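You operate a simulated robot arm through the tools that you are given. There is no shell and no other tool.

You are at the controls of a simulated two-armed robot. One attempt, no reset.

JOB
Bend the cable 3 times under the 2 N weight.
Fine: weight in its seat, red knob tight; reset the count before the first bend.
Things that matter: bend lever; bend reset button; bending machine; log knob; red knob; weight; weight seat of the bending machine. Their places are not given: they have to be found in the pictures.

Only the result counts: the job must be done as asked and must still hold three seconds after the hand-in. Knocking over, shifting, dropping, spilling or breaking anything else fails it.

ROBOT AND FRAMES
Two 7-joint arms with three-finger grippers on one trunk that stands fixed in place. Base frame: the origin is at the foot of the trunk, x ahead of it, y to its left, z up. Readings come in mm, rad, newtons and seconds.
The left shoulder is at [30, 124, 1008], the right one opposite. With the tool pointing down near the work surface each hand reaches from about 100 to 780 mm from the base axis, measured 20 degrees to its own side. Payload 2.2 kg a hand.
The TCP of each hand is the grasp point between the finger pads, 28 mm short of the fingertips. In the tool frame z runs along the fingers and y along their closing line. The gripper opens to 102 mm; its body begins 71 mm behind the TCP.
Orientation is told as [roll, pitch, yaw] about the base's x, y, z axes, in that order, counted from this pose: with the fingers straight down and closing along the base's y, the tool's x points along the base's -x, its y along +y and its z along -z.

CONTROLS
- The arms move only by the tool apply_moves. It takes "left_motion", "right_motion" or both (then of equal length, played together; a hand with none holds still); each is a list of rows, each a list of 7 numbers: the shift along the tool's x, y, z in mm, then the turn, a rotation vector about the tool's x, y, z in rad, then the opening, from 0 (shut) to 1 (fully open). In form: [[x, y, z, rx, ry, rz, gripper], ...]. A call has 1 to 20 rows; each row is the pose to reach, as a shift and turn from the pose commanded when the call began, along the tool's axes at that moment. A row lasts 0.2 s, in which the tool goes at most 50 mm and 0.15 rad; a call with a longer step from one row to the next is refused whole, and so is a gripper value outside its range. A pose out of reach is approached as far as the arm can. The call stops where the force on the tool passes 60 N (or 10 N more than at its start, if that is more) or the arm is blocked; 0.2 s more then pass. The fingers move at their own pace (about 143.6 mm/s each) and stop on an object; they squeeze with about 43 N. The grip force told is the motor's: it shows also when the fingers shut on nothing. Time passes only in rows, and 0.2 s behind the last, so rows that repeat a pose let the fingers close. It gives the time, the measured TCP pose, the force on the tool (base axes), the opening and the grip force at its end, in the units of the frame above (readings bear some noise), with the torque about the TCP (base axes, N m) and any sound that the robot's microphone picked up, and new pictures: "show" is both (left out), scene, wrist or none (wrist: the cameras of the hands that moved).
- Cameras (640 x 400 px; columns grow to the right, rows downward): "scene" is now at [44.2, 9.5, 1723.9]; the picture's right is [-0.06, -1.00, 0.00], its down [-0.71, 0.04, -0.71] and it looks along [0.71, -0.04, -0.71] (base axes); focal length 315 px, centre (320, 200). "left" rides on the left gripper at [72, 38, -86] in its tool frame; the picture's right is [-0.47, 0.89, 0.00], its down [-0.60, -0.32, -0.73] and it looks along [-0.65, -0.34, 0.68] (tool axes); focal length 256 px, centre (320, 200). "right" rides on the right gripper at [69, 44, -86] in its tool frame; the picture's right is [-0.53, 0.85, 0.00], its down [-0.58, -0.36, -0.73] and it looks along [-0.62, -0.39, 0.68] (tool axes); focal length 256 px, centre (320, 200).
- slide_trunk(by): moves the trunk up (or, below 0, down) by that many mm; the arms and the scene camera ride with it, the base frame stays. It gives what a move gives, with no picture.
- aim_head(pan, tilt): turns the head with the scene camera to pan (to the left, within 2.496 rad either way) and tilt (down, from -0.506 to 1.204), counted from straight ahead of the robot. It gives what a move gives, and a new picture of the scene camera.
- pixel_to_xyz(camera, pixels): there is no depth. For up to 12 entries [column, row, z] of the newest picture of that camera ("zoom" is the newest enlarged one), the place [x, y] in the base frame at which the ray of that pixel passes the height z, good to about 2 mm, but the place of the scene camera against the robot may be out by one fixed shift of up to 25 mm in any direction. No time passes.
- close_up(camera, box): a new picture of the part [left, top, right, bottom] of that camera's present view, enlarged. No time passes.
- sign_off(): hands the job in; it is judged then, once.

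Open the grippers and draw the arms clear of the work before you hand the job in, unless the task says otherwise.

The tools are called after "Request:" by a JSON object that holds its "op" and its "data". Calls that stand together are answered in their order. apply_moves: Moves the arms, as the interface text tells. Its arguments: {"type":"object","properties":{"left_motion":{"type":"array"},"right_motion":{"type":"array"},"show":{"type":"string","enum":["both","scene","wrist","none"]}},"required":[]} The other tools are called the same way: slide_trunk (by) moves the trunk up or down; aim_head (pan, tilt) turns the head that bears the scene camera; pixel_to_xyz (camera, pixels) gives the place at which the rays of pixels pass given heights; close_up (camera, box) takes an enlarged picture of a part of a camera's view; sign_off () hands the job in.

At the start:

```text
time_s: 0.0
left_ee_pos: [636.8, 95.3, 1200.8]
left_tool_rot: [-0.001, 0.001, 0.0]
left_wrist_force: [-0.2, 1.2, -0.4]
left_wrist_torque: [-0.02, -0.02, 0.02]
left_opening: 102.2
left_gripper_force: 0.0
right_ee_pos: [493.7, -255.3, 1140.4]
right_tool_rot: [0.002, 0.0, 0.001]
right_wrist_force: [1.2, 0.6, -0.1]
right_wrist_torque: [0.01, 0.02, -0.02]
right_opening: 101.8
right_gripper_force: 0.1
trunk travel left (down, up): [-250.0, 290.0]
head pan, tilt (commanded): [-0.061, 0.785]
```

scene: 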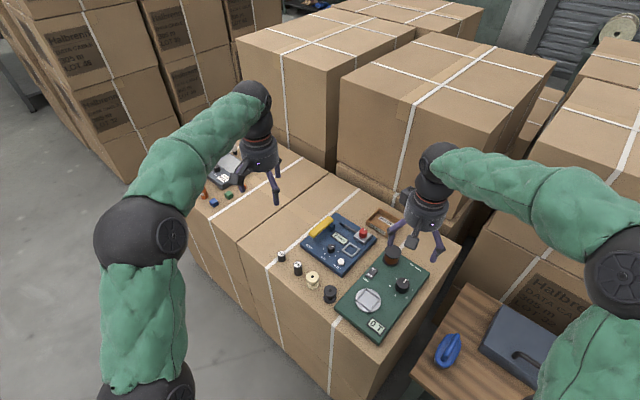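
right: 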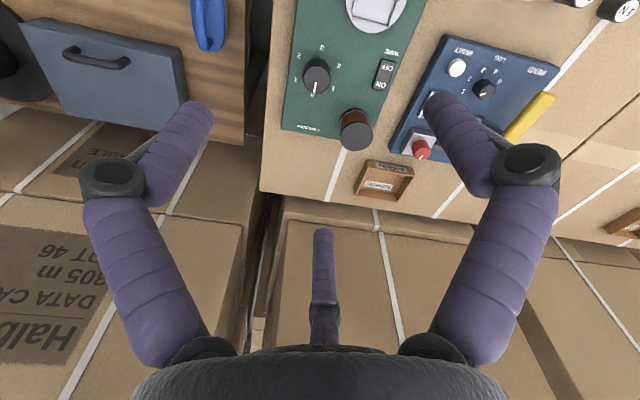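
left: 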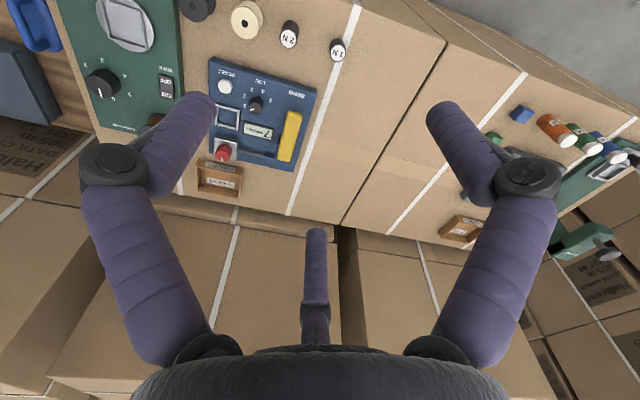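

I see the blue bending machine around scene pixels (338,243), with weights to its left at (281,257), (297,268), (313,280), (330,294). I take enlarged pictures first.

Request:
{"op": "close_up", "data": {"camera": "scene", "box": [260, 190, 440, 310]}}

Request:
{"op": "close_up", "data": {"camera": "left", "box": [180, 0, 360, 210]}}

Request:
{"op": "close_up", "data": {"camera": "right", "box": [380, 0, 640, 200]}}

```text
3.33 times, centred on (350, 250) of scene
```

zoom: 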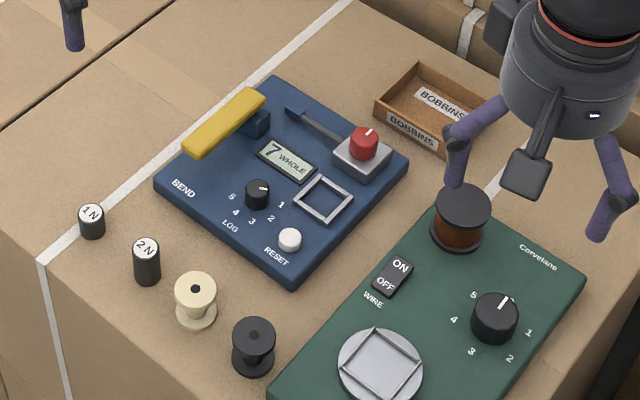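

```text
1.90 times, centred on (270, 105) of left
```

zoom: 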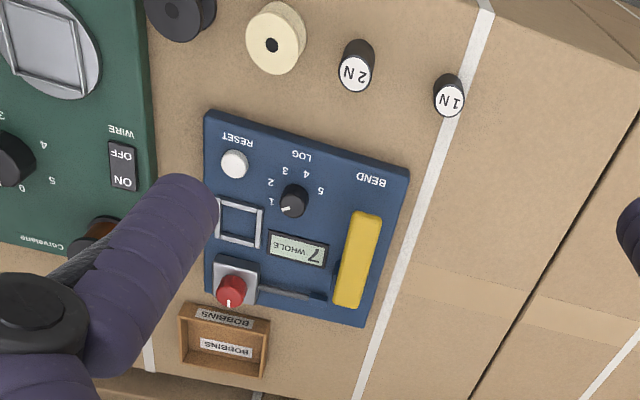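

```text
2.00 times, centred on (510, 100) of right
```

zoom: 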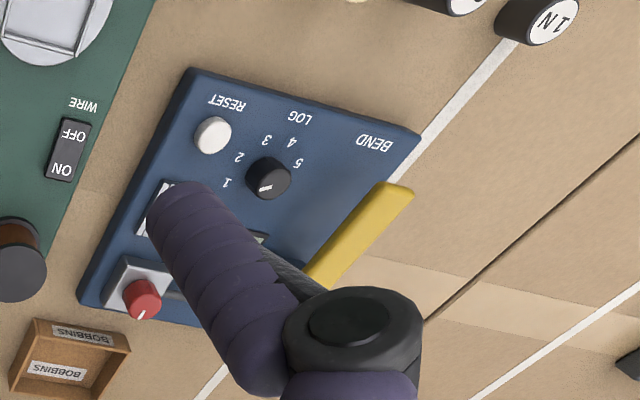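

I triangulate the reset button (left px (225,86), right px (456.5,67.5)) and weight labels to find the work surface height.

Request:
{"op": "pixel_to_xyz", "data": {"camera": "left", "pixels": [[225.4, 86.1, 700], [225.4, 86.1, 800], [225.4, 86.1, 900], [256, 104, 700], [256, 104, 800], [256, 104, 900]]}}

Request:
{"op": "pixel_to_xyz", "data": {"camera": "right", "pixels": [[456.5, 67.5, 700], [456.5, 67.5, 800], [456.5, 67.5, 900], [484, 89, 700], [484, 89, 800], [484, 89, 900]]}}

Request:
{"op": "pixel_to_xyz", "data": {"camera": "scene", "pixels": [[341.3, 262, 700], [341.3, 262, 800], [341.3, 262, 900]]}}

```text
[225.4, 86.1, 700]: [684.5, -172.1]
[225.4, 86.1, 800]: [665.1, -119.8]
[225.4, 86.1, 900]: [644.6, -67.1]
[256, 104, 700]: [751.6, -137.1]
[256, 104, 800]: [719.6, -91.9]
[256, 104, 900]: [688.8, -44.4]
```

```text
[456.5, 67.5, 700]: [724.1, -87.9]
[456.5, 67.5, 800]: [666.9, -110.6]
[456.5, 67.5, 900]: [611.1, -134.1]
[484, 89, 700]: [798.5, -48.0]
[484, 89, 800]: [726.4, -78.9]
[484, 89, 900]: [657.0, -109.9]
```

```text
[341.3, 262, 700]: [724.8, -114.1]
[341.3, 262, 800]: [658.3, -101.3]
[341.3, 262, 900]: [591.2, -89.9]
```

Reset button top comes to about (661,-114,811), log knob top about (714,-84,817). I take sharper close-ups of the machine parts before moving.

Request:
{"op": "close_up", "data": {"camera": "scene", "box": [300, 205, 380, 255]}}

Request:
{"op": "close_up", "data": {"camera": "scene", "box": [270, 235, 350, 285]}}

Request:
{"op": "close_up", "data": {"camera": "left", "box": [200, 90, 312, 160]}}

```text
8.00 times, centred on (340, 230) of scene
```

zoom: 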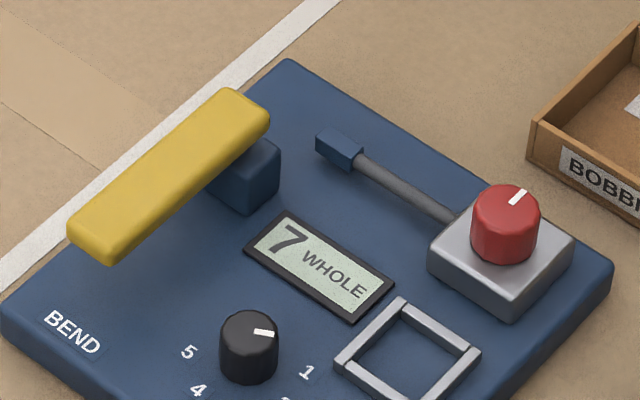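

```text
8.00 times, centred on (310, 260) of scene
```

zoom: 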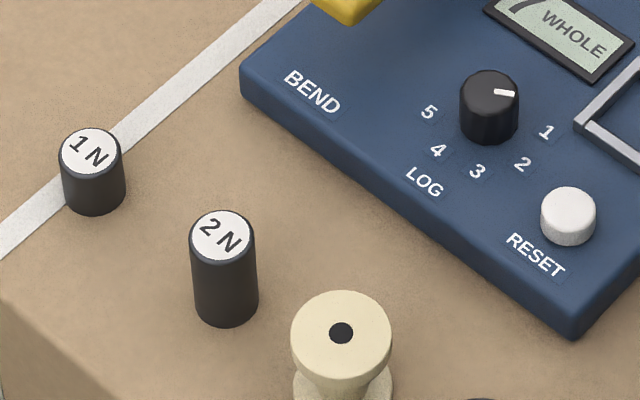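

```text
5.71 times, centred on (256, 125) of left
```

zoom: 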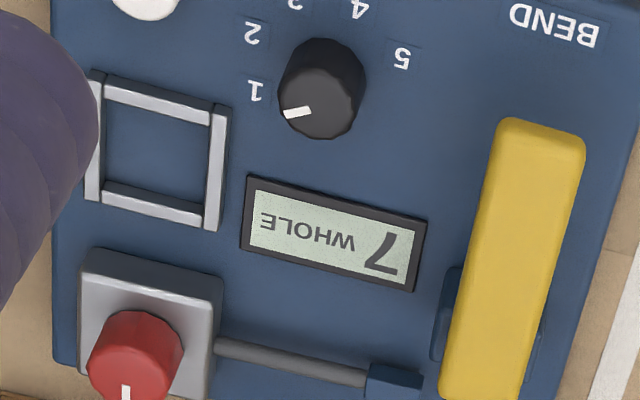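

The lever (yellow, pivot block at its far end), the clamp with the red knob, and the open square seat are clear. I move the left hand back and down so its camera looks at the machine from closer.

Request:
{"op": "apply_moves", "data": {"left_motion": [[33, -10, 23, 0, 0, 0, 1], [67, -20, 46, 0, 0, 0, 1], [100, -29, 69, 0, 0, 0, 1], [133, -39, 92, 0, 0, 0, 1], [167, -48, 115, 0, 0, 0, 1], [200, -58, 137, 0, 0, 0, 1]], "show": "both"}}

```text
time_s: 1.4
left_ee_pos: [434.4, 38.3, 1062.8]
left_tool_rot: [0.001, -0.003, 0.0]
left_wrist_force: [0.4, -0.1, -0.3]
left_wrist_torque: [0.02, -0.01, 0.02]
left_opening: 102.0
left_gripper_force: 0.1
right_ee_pos: [492.7, -256.8, 1140.7]
right_tool_rot: [0.003, 0.001, -0.001]
right_wrist_force: [0.0, 0.1, -0.8]
right_wrist_torque: [0.04, -0.03, -0.01]
right_opening: 101.6
right_gripper_force: 0.0
trunk travel left (down, up): [-250.0, 290.0]
head pan, tilt (commanded): [-0.061, 0.785]
```

scene: 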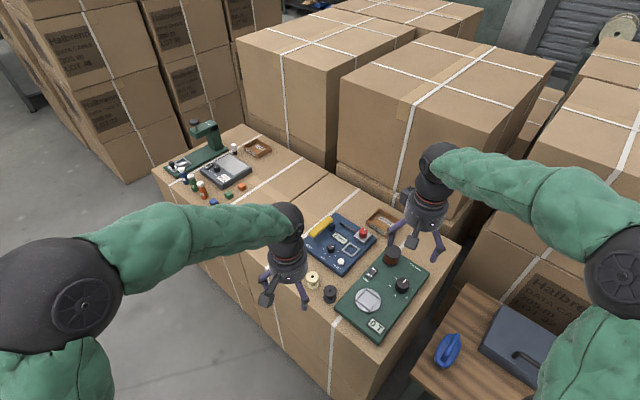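
left: 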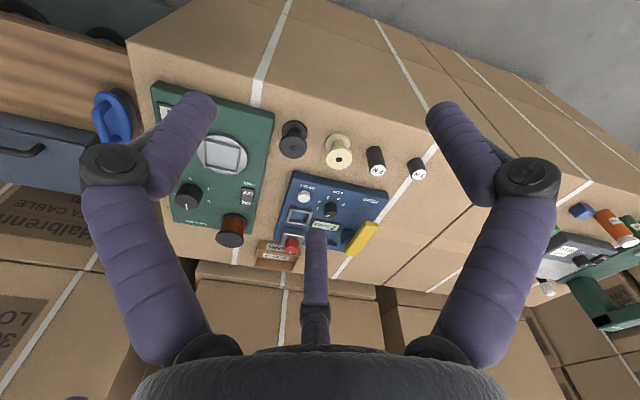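

The left camera now sees the weights at px (375,160) and (418,168) and the machine around (330,220). I enlarge it.

Request:
{"op": "close_up", "data": {"camera": "left", "box": [260, 110, 420, 270]}}

Request:
{"op": "close_up", "data": {"camera": "left", "box": [335, 130, 447, 200]}}

Request:
{"op": "close_up", "data": {"camera": "left", "box": [270, 165, 398, 245]}}

Request:
{"op": "close_up", "data": {"camera": "right", "box": [390, 20, 550, 180]}}

```text
2.50 times, centred on (340, 190) of left
```

zoom: 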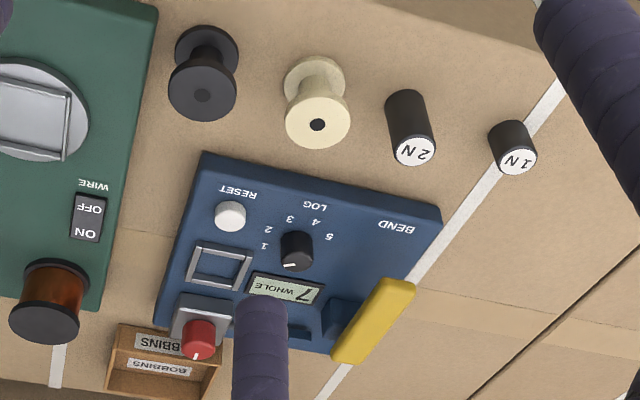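

```text
5.71 times, centred on (391, 165) of left
```

zoom: 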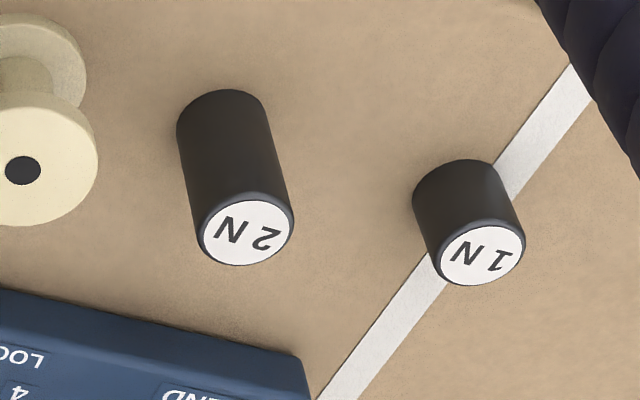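

```text
5.00 times, centred on (334, 205) of left
```

zoom: 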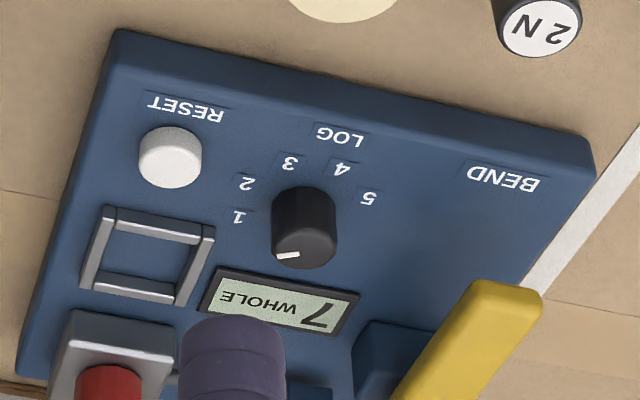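

```text
2.50 times, centred on (470, 100) of right
```

zoom: 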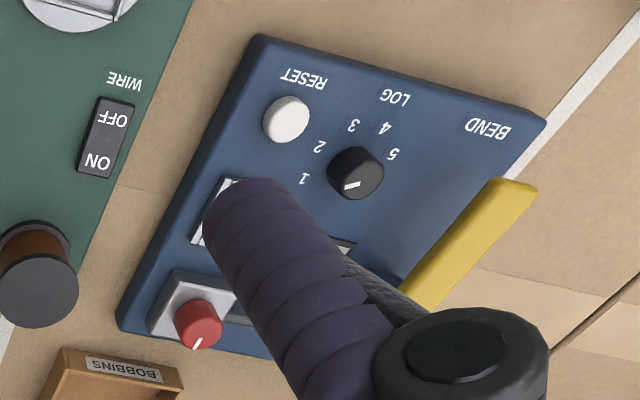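

I query heights along rays in both wrist cameras to triangulate the key parts.

Request:
{"op": "pixel_to_xyz", "data": {"camera": "left", "pixels": [[304, 198, 780], [304, 198, 820], [330.6, 213, 820], [377.9, 170.6, 780], [377.9, 170.6, 820], [373.7, 151.9, 780], [419.4, 174.1, 800], [299.6, 215.6, 800], [291.2, 248, 820], [291.2, 248, 840], [370.8, 224, 840], [352, 252, 840]]}}

Request:
{"op": "pixel_to_xyz", "data": {"camera": "right", "pixels": [[456.8, 67.2, 780], [456.8, 67.2, 820], [484, 91.2, 780], [484, 91.2, 820], [422, 150, 820], [422, 150, 840], [548, 95.2, 820], [548, 95.2, 860]]}}

```text
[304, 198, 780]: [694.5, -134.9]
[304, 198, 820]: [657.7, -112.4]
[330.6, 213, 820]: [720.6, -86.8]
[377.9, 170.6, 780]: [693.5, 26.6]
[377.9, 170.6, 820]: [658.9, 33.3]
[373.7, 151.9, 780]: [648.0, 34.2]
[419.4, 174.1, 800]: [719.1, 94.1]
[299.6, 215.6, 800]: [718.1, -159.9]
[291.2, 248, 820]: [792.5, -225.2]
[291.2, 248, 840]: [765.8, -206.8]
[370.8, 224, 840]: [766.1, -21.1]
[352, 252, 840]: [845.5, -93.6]
```

```text
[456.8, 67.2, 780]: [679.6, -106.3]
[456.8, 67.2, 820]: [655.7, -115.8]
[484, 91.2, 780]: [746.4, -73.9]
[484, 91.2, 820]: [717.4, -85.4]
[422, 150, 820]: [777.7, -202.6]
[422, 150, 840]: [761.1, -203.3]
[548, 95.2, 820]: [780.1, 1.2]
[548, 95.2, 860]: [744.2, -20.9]
```

Estimates: red knob about (763,-205,840), lever near end about (745,-17,857), 2N weight about (648,34). I swing the left hand out to the left and up, yawed towards the machine, to serve as an observer and clear the way for the right arm.

Request:
{"op": "apply_moves", "data": {"left_motion": [[0, 43, -15, 0, 0, 0.063, 1], [0, 86, -30, 0, 0, 0.126, 1], [0, 129, -45, 0, 0, 0.189, 1], [0, 172, -60, 0, 0, 0.252, 1], [0, 215, -75, 0, 0, 0.315, 1], [0, 258, -90, 0, 0, 0.378, 1]], "show": "both"}}

```text
time_s: 2.8
left_ee_pos: [438.3, 298.3, 1152.5]
left_tool_rot: [-0.003, 0.001, -0.379]
left_wrist_force: [0.0, -0.3, 0.0]
left_wrist_torque: [-0.05, 0.01, -0.03]
left_opening: 102.1
left_gripper_force: 0.2
right_ee_pos: [493.1, -256.0, 1140.7]
right_tool_rot: [0.002, -0.001, 0.001]
right_wrist_force: [-0.1, 0.0, 0.6]
right_wrist_torque: [-0.02, -0.01, -0.01]
right_opening: 101.9
right_gripper_force: 0.0
trunk travel left (down, up): [-250.0, 290.0]
head pan, tilt (commanded): [-0.061, 0.785]
```

scene: 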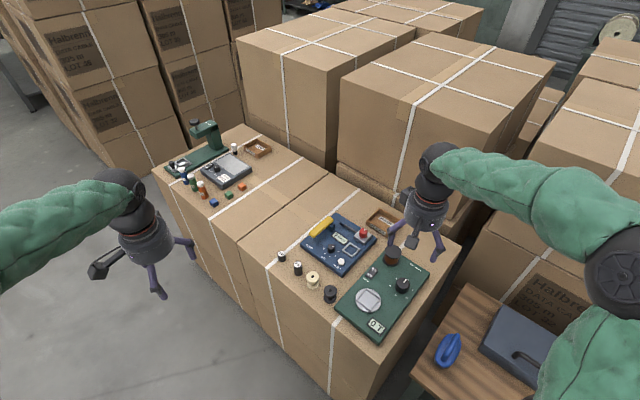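
left: 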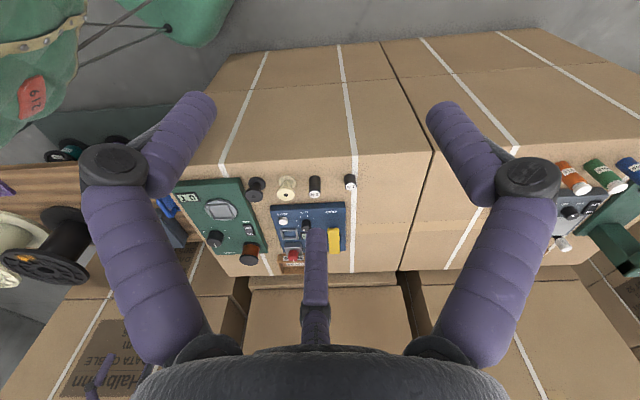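

The left camera sees the machine at px (310,225). I enlarge it for a sideways look at lever and knob.

Request:
{"op": "close_up", "data": {"camera": "left", "box": [260, 170, 372, 270]}}

Request:
{"op": "close_up", "data": {"camera": "scene", "box": [295, 205, 343, 245]}}

Request:
{"op": "close_up", "data": {"camera": "scene", "box": [335, 215, 391, 250]}}

```text
4.00 times, centred on (316, 220) of left
```

zoom: 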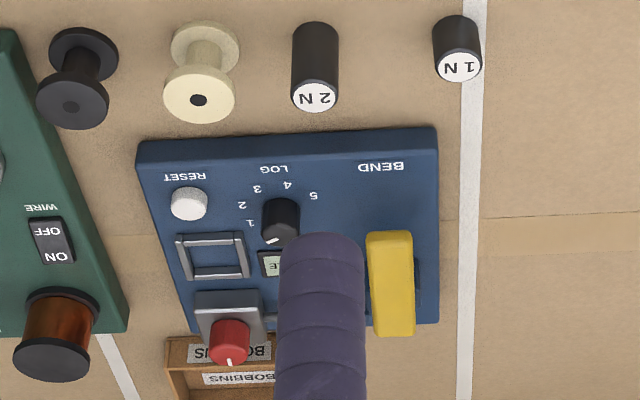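

```text
10.00 times, centred on (319, 225) of scene
```

zoom: 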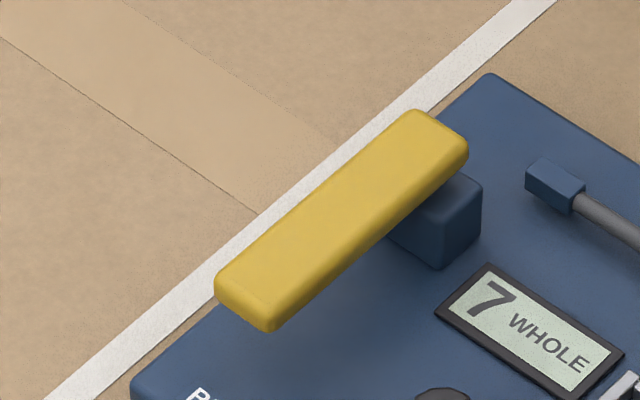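

```text
11.43 times, centred on (363, 232) of scene
```

zoom: 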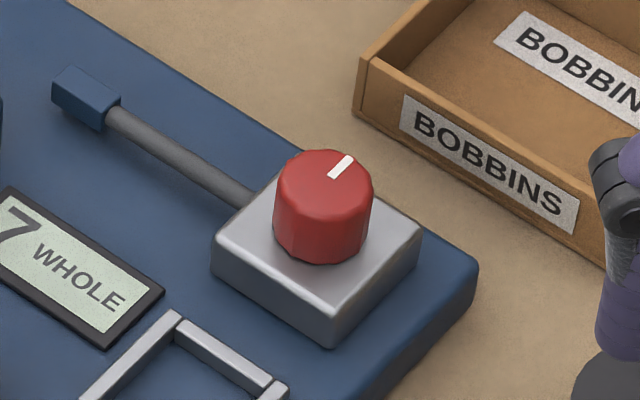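

I query the machine's front corners, weights and neighbours from this second left viewpoint to intersect with the earlier rays.

Request:
{"op": "pixel_to_xyz", "data": {"camera": "left", "pixels": [[344.75, 207, 805], [271, 210, 805], [314.6, 194, 820], [314.6, 194, 840], [315, 179, 770], [315, 179, 790], [350.5, 186.5, 800], [350.5, 186.5, 820], [286.5, 194.5, 810], [289, 232.5, 810], [293.5, 255, 840], [343.5, 232, 850]]}}

Request:
{"op": "pixel_to_xyz", "data": {"camera": "scene", "pixels": [[297.75, 264.4, 820], [298.25, 271.9, 775], [280.5, 252.5, 800], [321, 220, 855], [341, 261, 817], [340.5, 247, 822]]}}

```text
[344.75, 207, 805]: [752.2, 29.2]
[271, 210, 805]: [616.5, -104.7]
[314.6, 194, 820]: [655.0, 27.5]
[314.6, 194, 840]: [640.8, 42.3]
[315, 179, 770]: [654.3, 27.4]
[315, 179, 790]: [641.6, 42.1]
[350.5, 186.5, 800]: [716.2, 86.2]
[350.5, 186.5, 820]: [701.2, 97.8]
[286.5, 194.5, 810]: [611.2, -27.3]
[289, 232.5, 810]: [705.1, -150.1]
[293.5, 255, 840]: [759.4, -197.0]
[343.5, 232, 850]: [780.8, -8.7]
```

```text
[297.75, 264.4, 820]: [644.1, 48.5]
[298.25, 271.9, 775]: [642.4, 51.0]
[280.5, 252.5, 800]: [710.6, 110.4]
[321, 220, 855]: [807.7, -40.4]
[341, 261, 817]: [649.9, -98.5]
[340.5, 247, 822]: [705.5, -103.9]
```

Triangulation: table z≈780, 2N weight at about (648,35) and 50 mm tall, machine turned 45°, seat about (706,-151), red knob about (762,-203). I bring the right hand above the 2N weight, yawed +45° so that the fingers close across the row of weights.

Request:
{"op": "apply_moves", "data": {"right_motion": [[-17, 32, 10, 0, 0, -0.09, 0.8], [-34, 64, 20, 0, 0, -0.18, 0.8], [-51, 97, 40, 0, 0, -0.27, 0.8], [-69, 129, 60, 0, 0, -0.36, 0.8], [-86, 161, 85, 0, 0, -0.45, 0.8], [-103, 194, 110, 0, 0, -0.54, 0.8], [-120, 226, 135, 0, 0, -0.63, 0.8], [-138, 258, 160, 0, 0, -0.72, 0.8], [-155, 291, 185, 0, 0, -0.785, 0.8]], "show": "both"}}

```text
time_s: 4.8
left_ee_pos: [439.7, 300.3, 1151.7]
left_tool_rot: [-0.002, 0.001, -0.377]
left_wrist_force: [1.3, 0.1, 0.1]
left_wrist_torque: [-0.02, 0.05, 0.0]
left_opening: 101.9
left_gripper_force: 0.0
right_ee_pos: [650.2, 35.2, 955.3]
right_tool_rot: [0.0, -0.002, 0.785]
right_wrist_force: [-0.6, -0.1, 0.0]
right_wrist_torque: [0.0, 0.04, -0.05]
right_opening: 81.7
right_gripper_force: 0.0
trunk travel left (down, up): [-250.0, 290.0]
head pan, tilt (commanded): [-0.061, 0.785]
```

scene: 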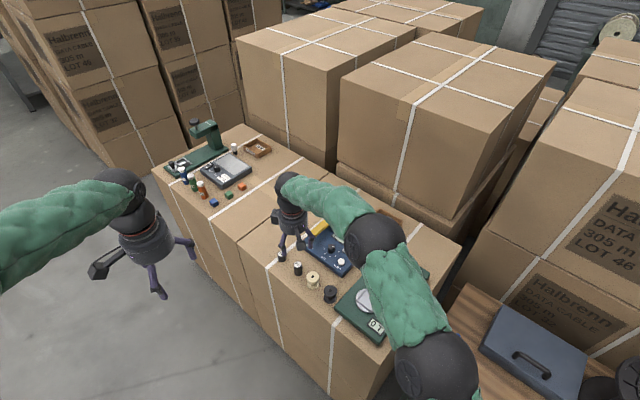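
right: 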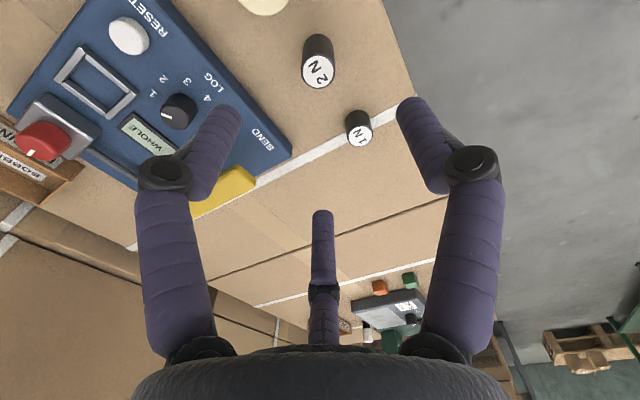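

The 2N weight shows at right px (317,72). I enlarge to measure its centre.

Request:
{"op": "close_up", "data": {"camera": "right", "box": [270, 20, 390, 150]}}

Request:
{"op": "close_up", "data": {"camera": "right", "box": [0, 0, 240, 220]}}

Request:
{"op": "close_up", "data": {"camera": "left", "box": [250, 150, 378, 230]}}

```text
3.08 times, centred on (330, 85) of right
```

zoom: 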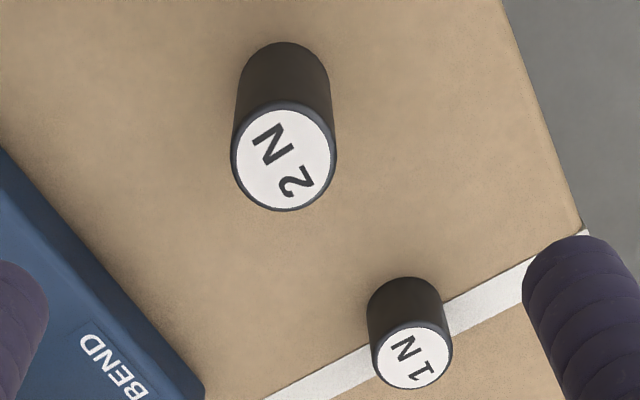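

```text
1.82 times, centred on (120, 110) of right
```

zoom: 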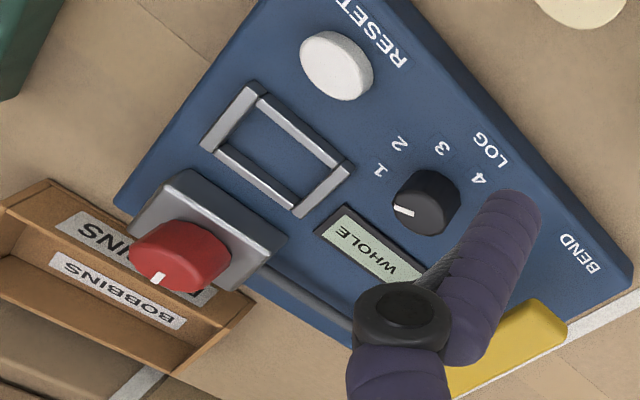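

```text
5.00 times, centred on (314, 190) of left
```

zoom: 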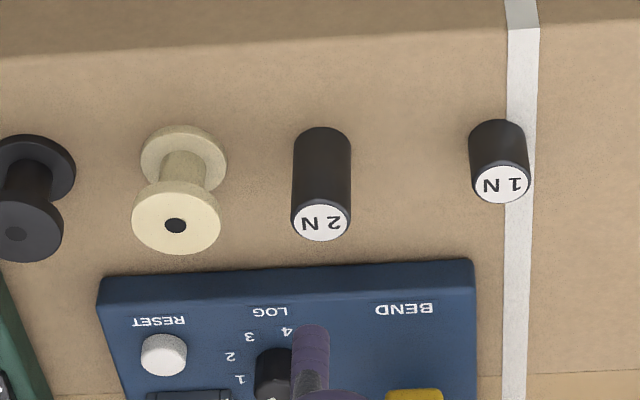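

I read the weight's top and base centre from this nearer view.

Request:
{"op": "pixel_to_xyz", "data": {"camera": "right", "pixels": [[318.3, 71, 825], [318.3, 71, 831], [318.3, 71, 837], [318.3, 47.6, 780], [365, 111, 805], [365, 111, 815], [116.5, 89.5, 810], [65, 145, 840], [126, 37, 815], [178, 112, 822]]}}

Request:
{"op": "pixel_to_xyz", "data": {"camera": "left", "pixels": [[314.2, 194.2, 825], [314.2, 194.2, 831], [314.2, 194.2, 837]]}}

```text
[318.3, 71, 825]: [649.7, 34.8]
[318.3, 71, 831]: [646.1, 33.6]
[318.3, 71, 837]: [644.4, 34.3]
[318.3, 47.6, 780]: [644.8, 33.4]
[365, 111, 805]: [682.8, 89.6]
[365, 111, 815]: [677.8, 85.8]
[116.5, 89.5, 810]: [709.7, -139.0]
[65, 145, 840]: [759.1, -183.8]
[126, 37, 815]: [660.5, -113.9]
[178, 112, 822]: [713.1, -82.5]
```

```text
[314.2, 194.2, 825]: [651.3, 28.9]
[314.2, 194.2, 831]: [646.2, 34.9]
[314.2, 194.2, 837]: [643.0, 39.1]
```

I check where the three fingertips are relative to the TCP (px (230,112), (322,214), (408,103)) so they clear the 1N weight and the bobbin.

Request:
{"op": "pixel_to_xyz", "data": {"camera": "right", "pixels": [[225, 112, 927], [322, 214, 927], [410, 105, 927], [155, 168, 955], [322, 290, 955], [475, 155, 955]]}}

Request:
{"op": "close_up", "data": {"camera": "scene", "box": [255, 180, 383, 260]}}

```text
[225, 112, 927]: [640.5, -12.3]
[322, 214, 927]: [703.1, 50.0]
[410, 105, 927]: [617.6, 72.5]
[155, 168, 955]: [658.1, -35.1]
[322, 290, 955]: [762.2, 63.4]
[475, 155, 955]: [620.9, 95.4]
```

```text
5.00 times, centred on (319, 220) of scene
```

zoom: 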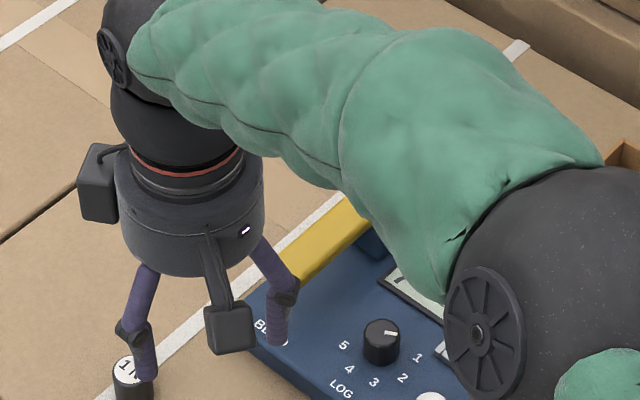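

Fingertips sit about 48 mm from the TCP at this opening. I check where the cream bobbin stands, as one finger comes near it.

Request:
{"op": "pixel_to_xyz", "data": {"camera": "left", "pixels": [[286.8, 182, 780], [285.2, 194.4, 810], [285.2, 194.4, 820], [285.2, 194.4, 830], [350, 180, 780], [349.8, 186.6, 810]]}}

Request:
{"op": "pixel_to_xyz", "data": {"camera": "right", "pixels": [[264, 0, 815], [264, 0, 825], [361, 96, 780]]}}

Request:
{"op": "close_up", "data": {"camera": "right", "box": [180, 0, 340, 100]}}

```text
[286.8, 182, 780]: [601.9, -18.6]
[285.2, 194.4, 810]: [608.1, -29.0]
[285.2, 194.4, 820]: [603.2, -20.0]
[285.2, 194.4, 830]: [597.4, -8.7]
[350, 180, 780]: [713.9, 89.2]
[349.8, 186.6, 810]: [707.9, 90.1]
```

```text
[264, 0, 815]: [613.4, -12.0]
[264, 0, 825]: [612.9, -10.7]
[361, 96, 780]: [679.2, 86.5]
```

```text
4.00 times, centred on (260, 50) of right
```

zoom: 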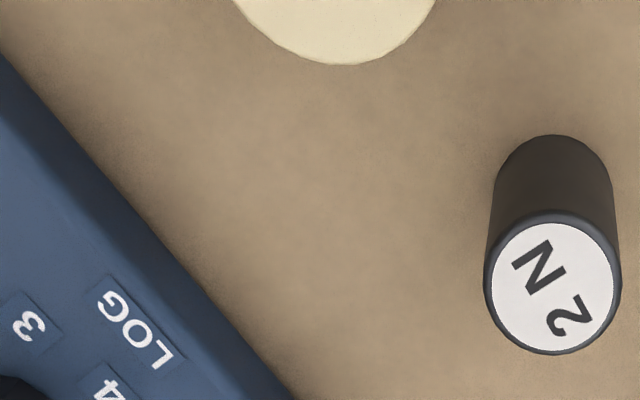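

1N stands about (709,90) and the bobbin about (602,-19), so a further 20° of yaw and a smaller opening give clearance. I lower to just above the weight and look.

Request:
{"op": "apply_moves", "data": {"right_motion": [[1, 0.3, 25, 0, 0, -0.117, 0.65], [2, 0.7, 50, 0, 0, -0.233, 0.65], [3, 1, 70, 0, 0, -0.35, 0.65], [3, 1, 70, 0, 0, -0.35, 0.65]], "show": "both"}}

```text
time_s: 5.8
left_ee_pos: [438.2, 297.9, 1152.1]
left_tool_rot: [0.001, -0.001, -0.378]
left_wrist_force: [-0.5, 0.6, 0.2]
left_wrist_torque: [0.01, -0.03, 0.02]
left_opening: 102.0
left_gripper_force: 0.0
right_ee_pos: [644.7, 34.1, 887.2]
right_tool_rot: [0.0, -0.002, 1.136]
right_wrist_force: [-0.5, -0.5, 0.0]
right_wrist_torque: [0.02, 0.0, 0.0]
right_opening: 66.6
right_gripper_force: 0.0
trunk travel left (down, up): [-250.0, 290.0]
head pan, tilt (commanded): [-0.061, 0.785]
```

scene: 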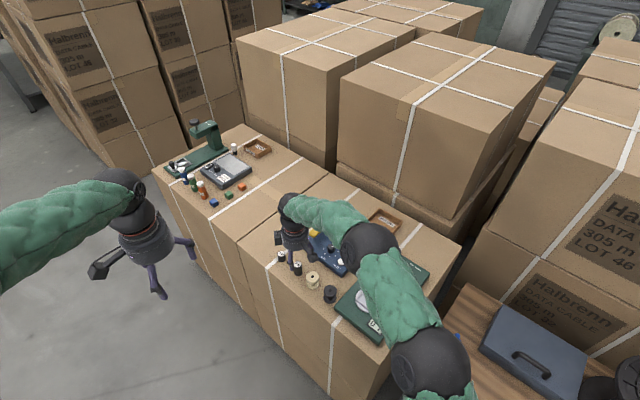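
right: 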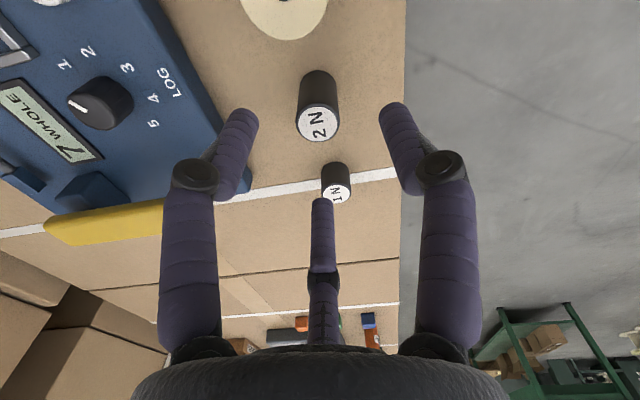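

I check weight position in the right view (px about (317,124)) and look from the left camera at how high the right arm's elbow rides over the table.

Request:
{"op": "pixel_to_xyz", "data": {"camera": "right", "pixels": [[317, 124, 826], [317, 124, 830], [317, 124, 834]]}}

Request:
{"op": "close_up", "data": {"camera": "right", "box": [260, 40, 388, 220]}}

Request:
{"op": "close_up", "data": {"camera": "left", "box": [0, 0, 640, 400]}}

```text
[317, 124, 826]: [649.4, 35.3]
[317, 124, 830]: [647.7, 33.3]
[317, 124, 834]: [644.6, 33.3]
```

```text
2.22 times, centred on (324, 130) of right
```

zoom: 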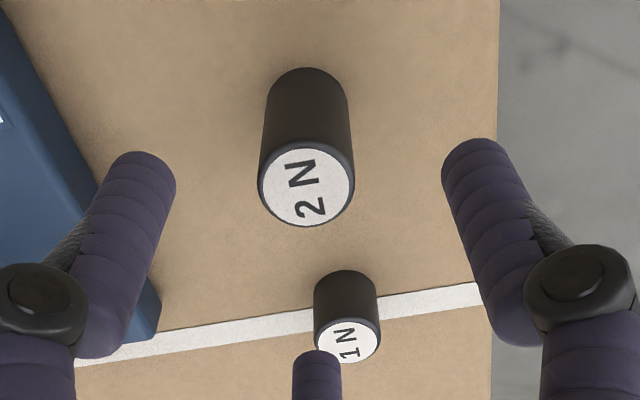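

```text
1.00 times, centred on (320, 200) of left (not enlarged: the box is as wide or as high as the picture)
```

zoom: 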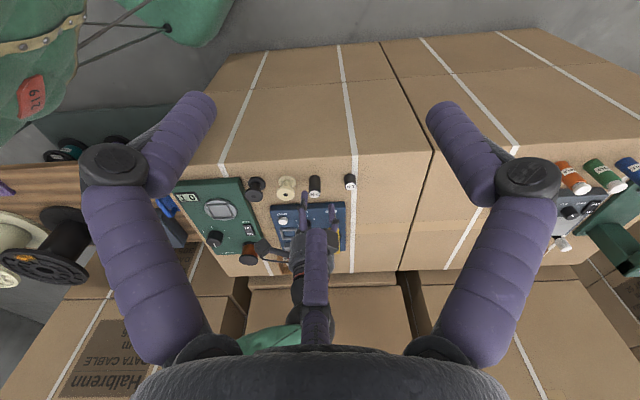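

The weight is centred at (647,34) under the hand, and the finger clearances look good (fingers left (245,150) and right (385,145) of it). I descend to z≈818 and then close.

Request:
{"op": "apply_moves", "data": {"right_motion": [[-0.3, -0.7, 25, 0, 0, 0, 0.65], [-0.6, -1.3, 50, 0, 0, 0, 0.65], [-0.6, -1.3, 67, 0, 0, 0, 0.65]], "show": "both"}}

```text
time_s: 6.6
left_ee_pos: [438.7, 297.9, 1152.3]
left_tool_rot: [0.0, -0.001, -0.379]
left_wrist_force: [0.3, 0.5, 0.2]
left_wrist_torque: [0.04, 0.0, 0.01]
left_opening: 102.0
left_gripper_force: 0.0
right_ee_pos: [647.3, 33.5, 819.7]
right_tool_rot: [-0.001, -0.001, 1.134]
right_wrist_force: [1.5, -1.2, 0.7]
right_wrist_torque: [0.01, 0.04, 0.02]
right_opening: 66.3
right_gripper_force: 0.1
trunk travel left (down, up): [-250.0, 290.0]
head pan, tilt (commanded): [-0.061, 0.785]
```

scene: 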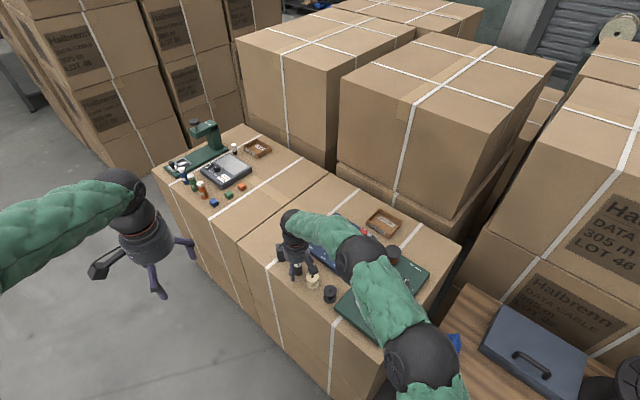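
right: 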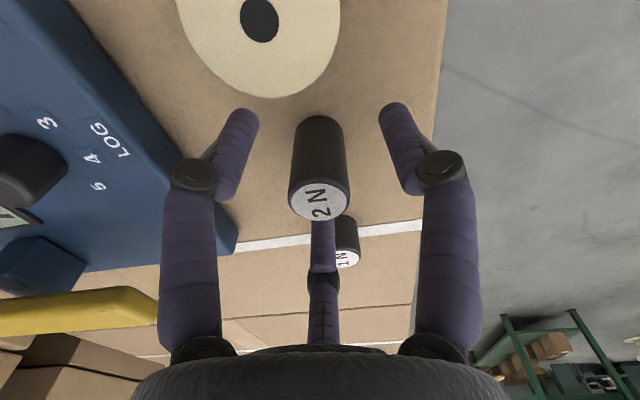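

The weight stands between the fingers (px (318,170)). I close the gripper and let it squeeze.

Request:
{"op": "apply_moves", "data": {"right_motion": [[0, 0, 0, 0, 0, 0, 0.4], [0, 0, 0, 0, 0, 0, 0], [0, 0, 0, 0, 0, 0, 0], [0, 0, 0, 0, 0, 0, 0]], "show": "both"}}

```text
time_s: 7.6
left_ee_pos: [438.3, 299.6, 1152.8]
left_tool_rot: [0.001, 0.0, -0.379]
left_wrist_force: [0.2, -0.5, 0.2]
left_wrist_torque: [0.04, -0.02, -0.01]
left_opening: 102.0
left_gripper_force: 0.1
right_ee_pos: [646.9, 34.9, 819.1]
right_tool_rot: [0.001, 0.0, 1.135]
right_wrist_force: [0.7, -0.2, 0.5]
right_wrist_torque: [-0.05, -0.03, 0.0]
right_opening: 26.8
right_gripper_force: 42.9
trunk travel left (down, up): [-250.0, 290.0]
head pan, tilt (commanded): [-0.061, 0.785]
```

scene: 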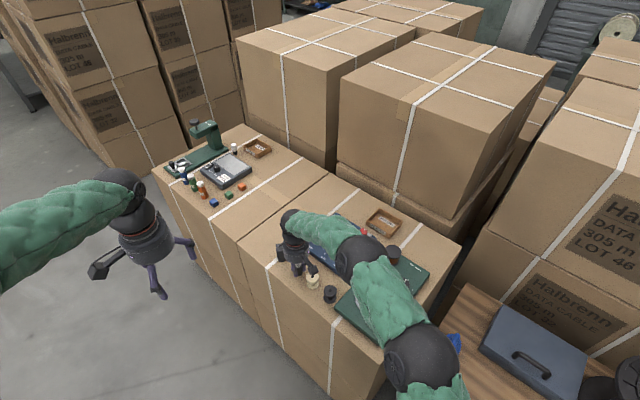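
right: 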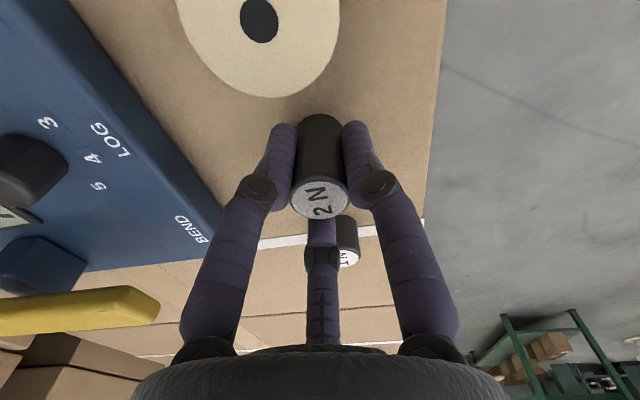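

Gripped at 26.8 mm opening with 43 N. I lift 100 mm, carry the weight over the seat near (706,-151) and yaw back to about 25°.

Request:
{"op": "apply_moves", "data": {"right_motion": [[0, 0, -45, 0, 0, 0, 0], [0, 0, -90, 0, 0, 0, 0], [0, 0, -105, 0, 0, 0, 0], [28, -26, -105, 0, 0, 0.14, 0], [57, -52, -105, 0, 0, 0.28, 0], [86, -79, -105, 0, 0, 0.42, 0], [114, -105, -105, 0, 0, 0.56, 0], [143, -132, -105, 0, 0, 0.7, 0], [143, -132, -70, 0, 0, 0.7, 0], [143, -132, -70, 0, 0, 0.7, 0]], "show": "both"}}

```text
time_s: 9.8
left_ee_pos: [437.6, 297.1, 1152.6]
left_tool_rot: [0.0, 0.001, -0.378]
left_wrist_force: [0.1, -0.5, -1.5]
left_wrist_torque: [-0.03, 0.01, 0.0]
left_opening: 101.8
left_gripper_force: 0.0
right_ee_pos: [705.6, -152.4, 890.6]
right_tool_rot: [0.0, -0.003, 0.434]
right_wrist_force: [-0.7, 0.0, 0.1]
right_wrist_torque: [-0.02, 0.0, 0.0]
right_opening: 2.2
right_gripper_force: 31.2
trunk travel left (down, up): [-250.0, 290.0]
head pan, tilt (commanded): [-0.061, 0.785]
```

scene: 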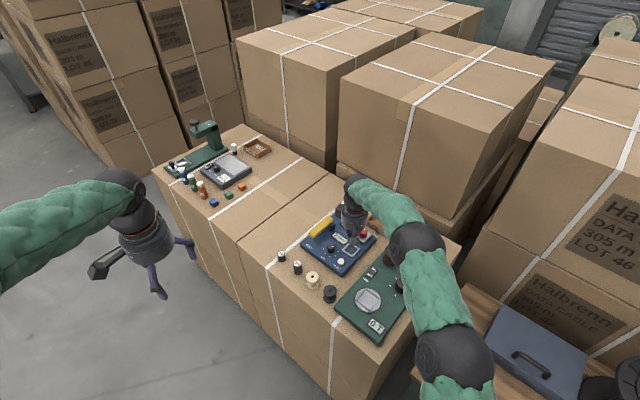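
right: 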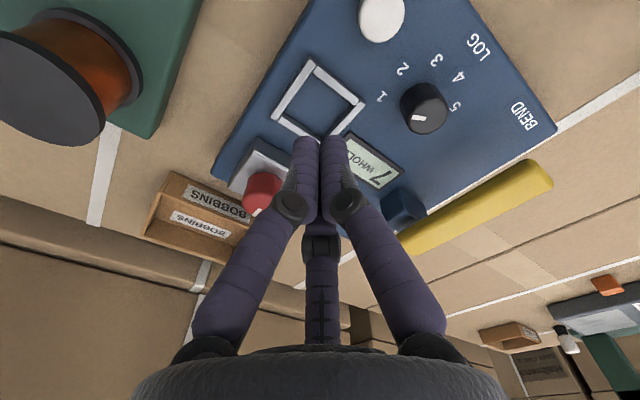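

The grip slipped: the opening reads 2.2 mm and the weight still stands at scene (297,268). I check its state closely.

Request:
{"op": "close_up", "data": {"camera": "scene", "box": [260, 235, 340, 300]}}

Request:
{"op": "close_up", "data": {"camera": "left", "box": [240, 150, 368, 250]}}

Request:
{"op": "close_up", "data": {"camera": "right", "box": [210, 40, 430, 280]}}

```text
6.15 times, centred on (300, 268) of scene
```

zoom: 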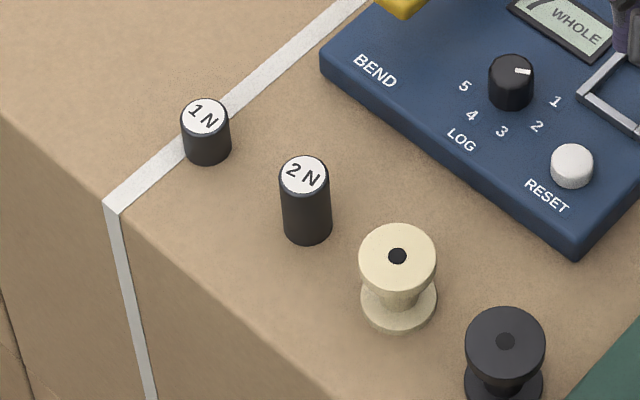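

```text
4.00 times, centred on (304, 200) of left
```

zoom: 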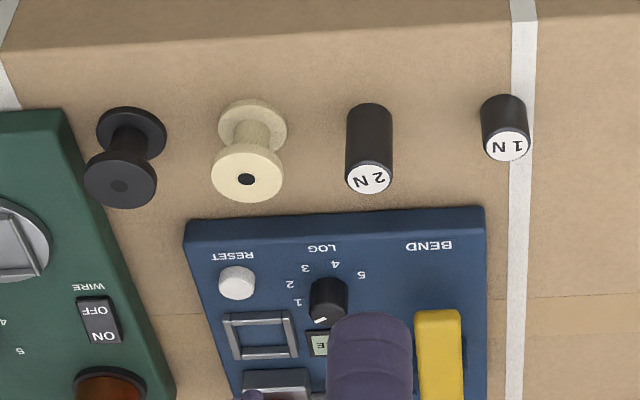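

```text
1.67 times, centred on (320, 160) of right
```

zoom: 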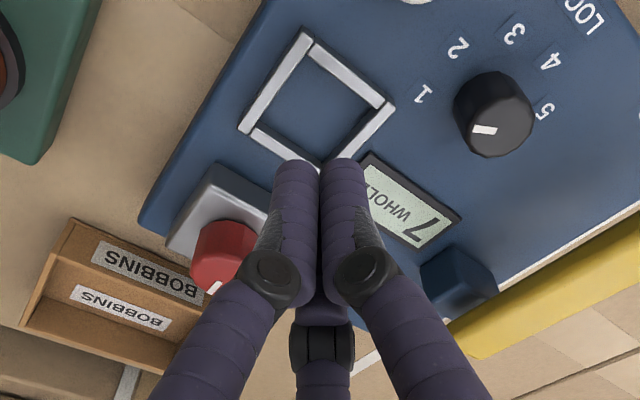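

The 2N weight is upright, barely moved. While the hand is here, I read the seat's frame corners (about px (310,57), (365,103), (272,118)) for its exact position.

Request:
{"op": "close_up", "data": {"camera": "right", "box": [260, 45, 380, 145]}}

Request:
{"op": "close_up", "data": {"camera": "left", "box": [275, 205, 323, 255]}}

```text
4.00 times, centred on (320, 95) of right
```

zoom: 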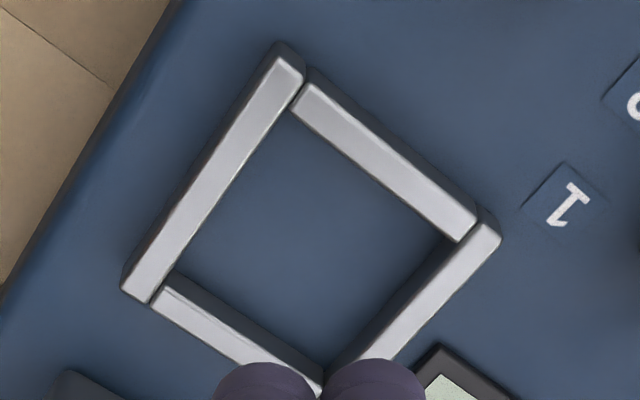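

```text
8.00 times, centred on (299, 230) of left
```

zoom: 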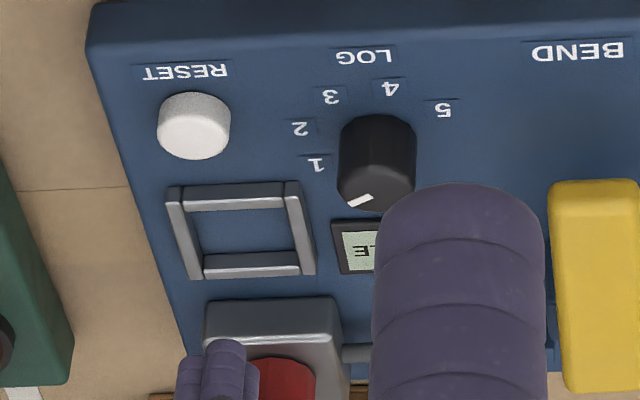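

I query the inner corners of the seat frame and its centre at plausible heights, plus the same from the left camera.

Request:
{"op": "pixel_to_xyz", "data": {"camera": "right", "pixels": [[312.5, 71.25, 810], [354.5, 106, 810], [280, 115.75, 810], [321.25, 142, 810], [317.4, 110.85, 805], [317.4, 110.85, 810], [317.4, 110.85, 815]]}}

Request:
{"op": "pixel_to_xyz", "data": {"camera": "left", "pixels": [[289, 234, 805], [289, 234, 810], [289, 234, 815], [289, 234, 820]]}}

```text
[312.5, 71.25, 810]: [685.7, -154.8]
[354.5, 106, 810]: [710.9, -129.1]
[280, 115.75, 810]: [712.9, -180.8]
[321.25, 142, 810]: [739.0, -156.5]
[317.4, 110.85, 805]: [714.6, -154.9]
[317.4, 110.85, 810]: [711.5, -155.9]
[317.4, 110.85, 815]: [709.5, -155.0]
```

```text
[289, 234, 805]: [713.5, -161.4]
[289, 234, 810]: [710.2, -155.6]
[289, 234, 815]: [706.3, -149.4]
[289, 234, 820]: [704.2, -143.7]
```

The seat's inner square is about 37 mm wide, centred at (711.5,-155.5), frame top z≈810. I return to above the 2N weight, opening the gripper on the way, to re-measure it.

Request:
{"op": "apply_moves", "data": {"right_motion": [[0, 0, -30, 0, 0, 0, 0.1], [-5, 38, -30, 0, 0, -0.14, 0.3], [-10, 77, -30, 0, 0, -0.28, 0.65], [-15, 116, -30, 0, 0, -0.42, 0.65], [-20, 154, -30, 0, 0, -0.56, 0.65], [-25.6, 193, -30, 0, 0, -0.7, 0.65], [-25.6, 193, 5, 0, 0, -0.7, 0.65], [-25.6, 193, 5, 0, 0, -0.7, 0.65]], "show": "wrist"}}

```text
time_s: 11.6
left_ee_pos: [437.8, 299.2, 1151.9]
left_tool_rot: [-0.001, 0.0, -0.38]
left_wrist_force: [-0.2, -1.0, 0.1]
left_wrist_torque: [0.02, 0.02, 0.01]
left_opening: 102.1
left_gripper_force: 0.0
right_ee_pos: [645.5, 37.0, 884.4]
right_tool_rot: [0.0, 0.001, 1.135]
right_wrist_force: [-0.2, 0.2, 0.0]
right_wrist_torque: [-0.03, 0.0, 0.0]
right_opening: 66.3
right_gripper_force: 0.1
trunk travel left (down, up): [-250.0, 290.0]
head pan, tilt (commanded): [-0.061, 0.785]
```

right: 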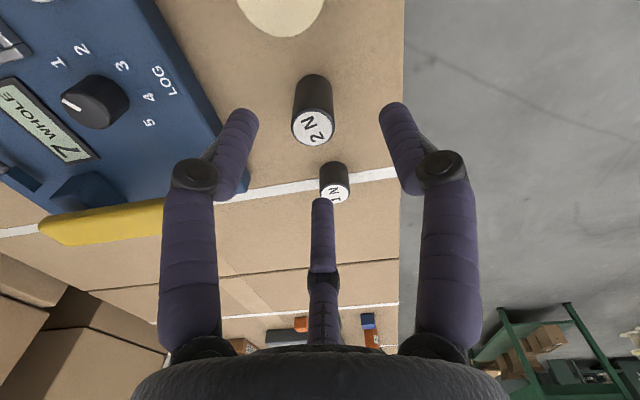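

Request:
{"op": "close_up", "data": {"camera": "right", "box": [264, 60, 376, 160]}}

Request:
{"op": "close_up", "data": {"camera": "left", "box": [285, 165, 349, 205]}}

```text
4.00 times, centred on (320, 110) of right
```

zoom: 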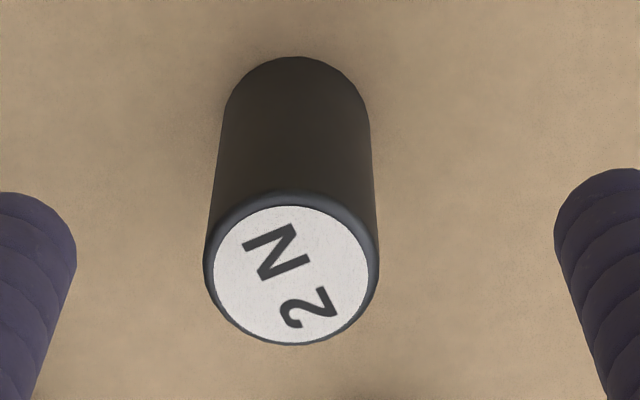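

```text
10.00 times, centred on (317, 185) of left
```

zoom: 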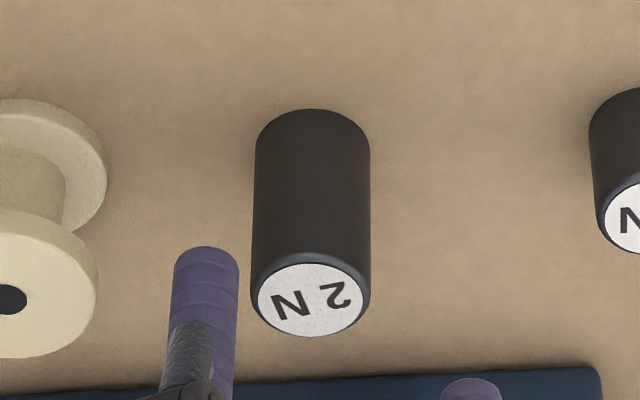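

Request:
{"op": "pixel_to_xyz", "data": {"camera": "right", "pixels": [[312.75, 127, 826], [312.75, 127, 830], [312.75, 127, 834], [314, 90.25, 776], [314, 90.25, 780], [291, 127, 830], [334.5, 127, 830]]}}

Request:
{"op": "pixel_to_xyz", "data": {"camera": "left", "pixels": [[316.1, 194.8, 826], [316.1, 194.8, 830], [316.1, 194.8, 834]]}}

```text
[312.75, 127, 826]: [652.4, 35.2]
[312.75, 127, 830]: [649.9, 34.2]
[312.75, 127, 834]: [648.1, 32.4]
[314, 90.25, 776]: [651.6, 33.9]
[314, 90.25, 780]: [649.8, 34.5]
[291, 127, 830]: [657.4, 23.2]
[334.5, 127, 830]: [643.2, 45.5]
```

```text
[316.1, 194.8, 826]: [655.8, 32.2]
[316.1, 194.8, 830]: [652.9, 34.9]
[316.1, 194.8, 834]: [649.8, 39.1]
```

The weight is at (651,34), 27 mm across. I descend lower this time (TCP z≈811, tips just above the table) so the pads hold it nearer its middle.

Request:
{"op": "apply_moves", "data": {"right_motion": [[-0.4, -3.1, 25, 0, 0, 0, 0.65], [-0.4, -3.1, 50, 0, 0, 0, 0.65], [-0.4, -3.1, 66, 0, 0, 0, 0.65], [-0.4, -3.1, 72, 0, 0, 0, 0.65]], "show": "wrist"}}

```text
time_s: 12.6
left_ee_pos: [437.8, 298.0, 1152.0]
left_tool_rot: [0.0, 0.0, -0.378]
left_wrist_force: [-0.1, -0.3, 0.3]
left_wrist_torque: [0.0, -0.01, 0.02]
left_opening: 102.0
left_gripper_force: 0.2
right_ee_pos: [650.2, 33.9, 812.5]
right_tool_rot: [0.001, -0.003, 1.134]
right_wrist_force: [-0.2, -0.1, 0.3]
right_wrist_torque: [0.0, 0.0, -0.03]
right_opening: 66.2
right_gripper_force: 0.1
trunk travel left (down, up): [-250.0, 290.0]
head pan, tilt (commanded): [-0.061, 0.785]
```

right: 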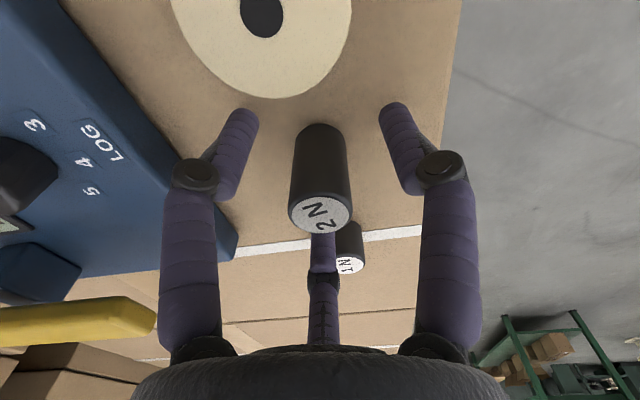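

The weight is between the fingers with no contact force. I close, hold, and lift only 8 mm slowly to test the grip.

Request:
{"op": "apply_moves", "data": {"right_motion": [[0, 0, 0, 0, 0, 0, 0.35], [0, 0, 0, 0, 0, 0, 0], [0, 0, 0, 0, 0, 0, 0], [0, 0, 0, 0, 0, 0, 0], [0, 0, 0, 0, 0, 0, 0], [0, 0, -2, 0, 0, 0, 0], [0, 0, -4, 0, 0, 0, 0], [0, 0, -6, 0, 0, 0, 0], [0, 0, -8, 0, 0, 0, 0]], "show": "wrist"}}

```text
time_s: 14.6
left_ee_pos: [437.8, 299.0, 1151.9]
left_tool_rot: [0.0, 0.001, -0.379]
left_wrist_force: [-0.5, 0.0, 0.4]
left_wrist_torque: [0.0, -0.03, 0.02]
left_opening: 102.0
left_gripper_force: 0.0
right_ee_pos: [650.5, 34.4, 821.2]
right_tool_rot: [0.0, -0.001, 1.134]
right_wrist_force: [0.0, 0.3, -2.2]
right_wrist_torque: [-0.01, -0.02, 0.0]
right_opening: 26.9
right_gripper_force: 43.1
trunk travel left (down, up): [-250.0, 290.0]
head pan, tilt (commanded): [-0.061, 0.785]
```

right: 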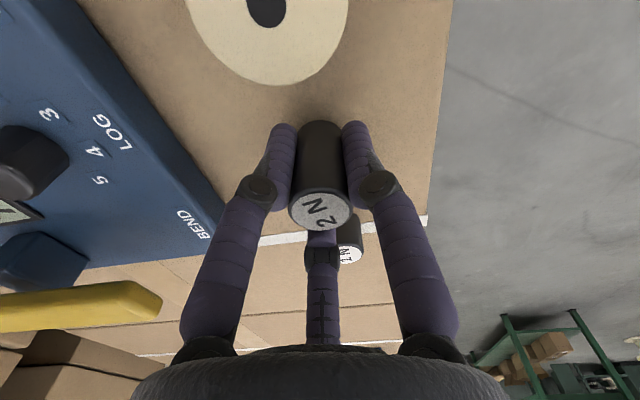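

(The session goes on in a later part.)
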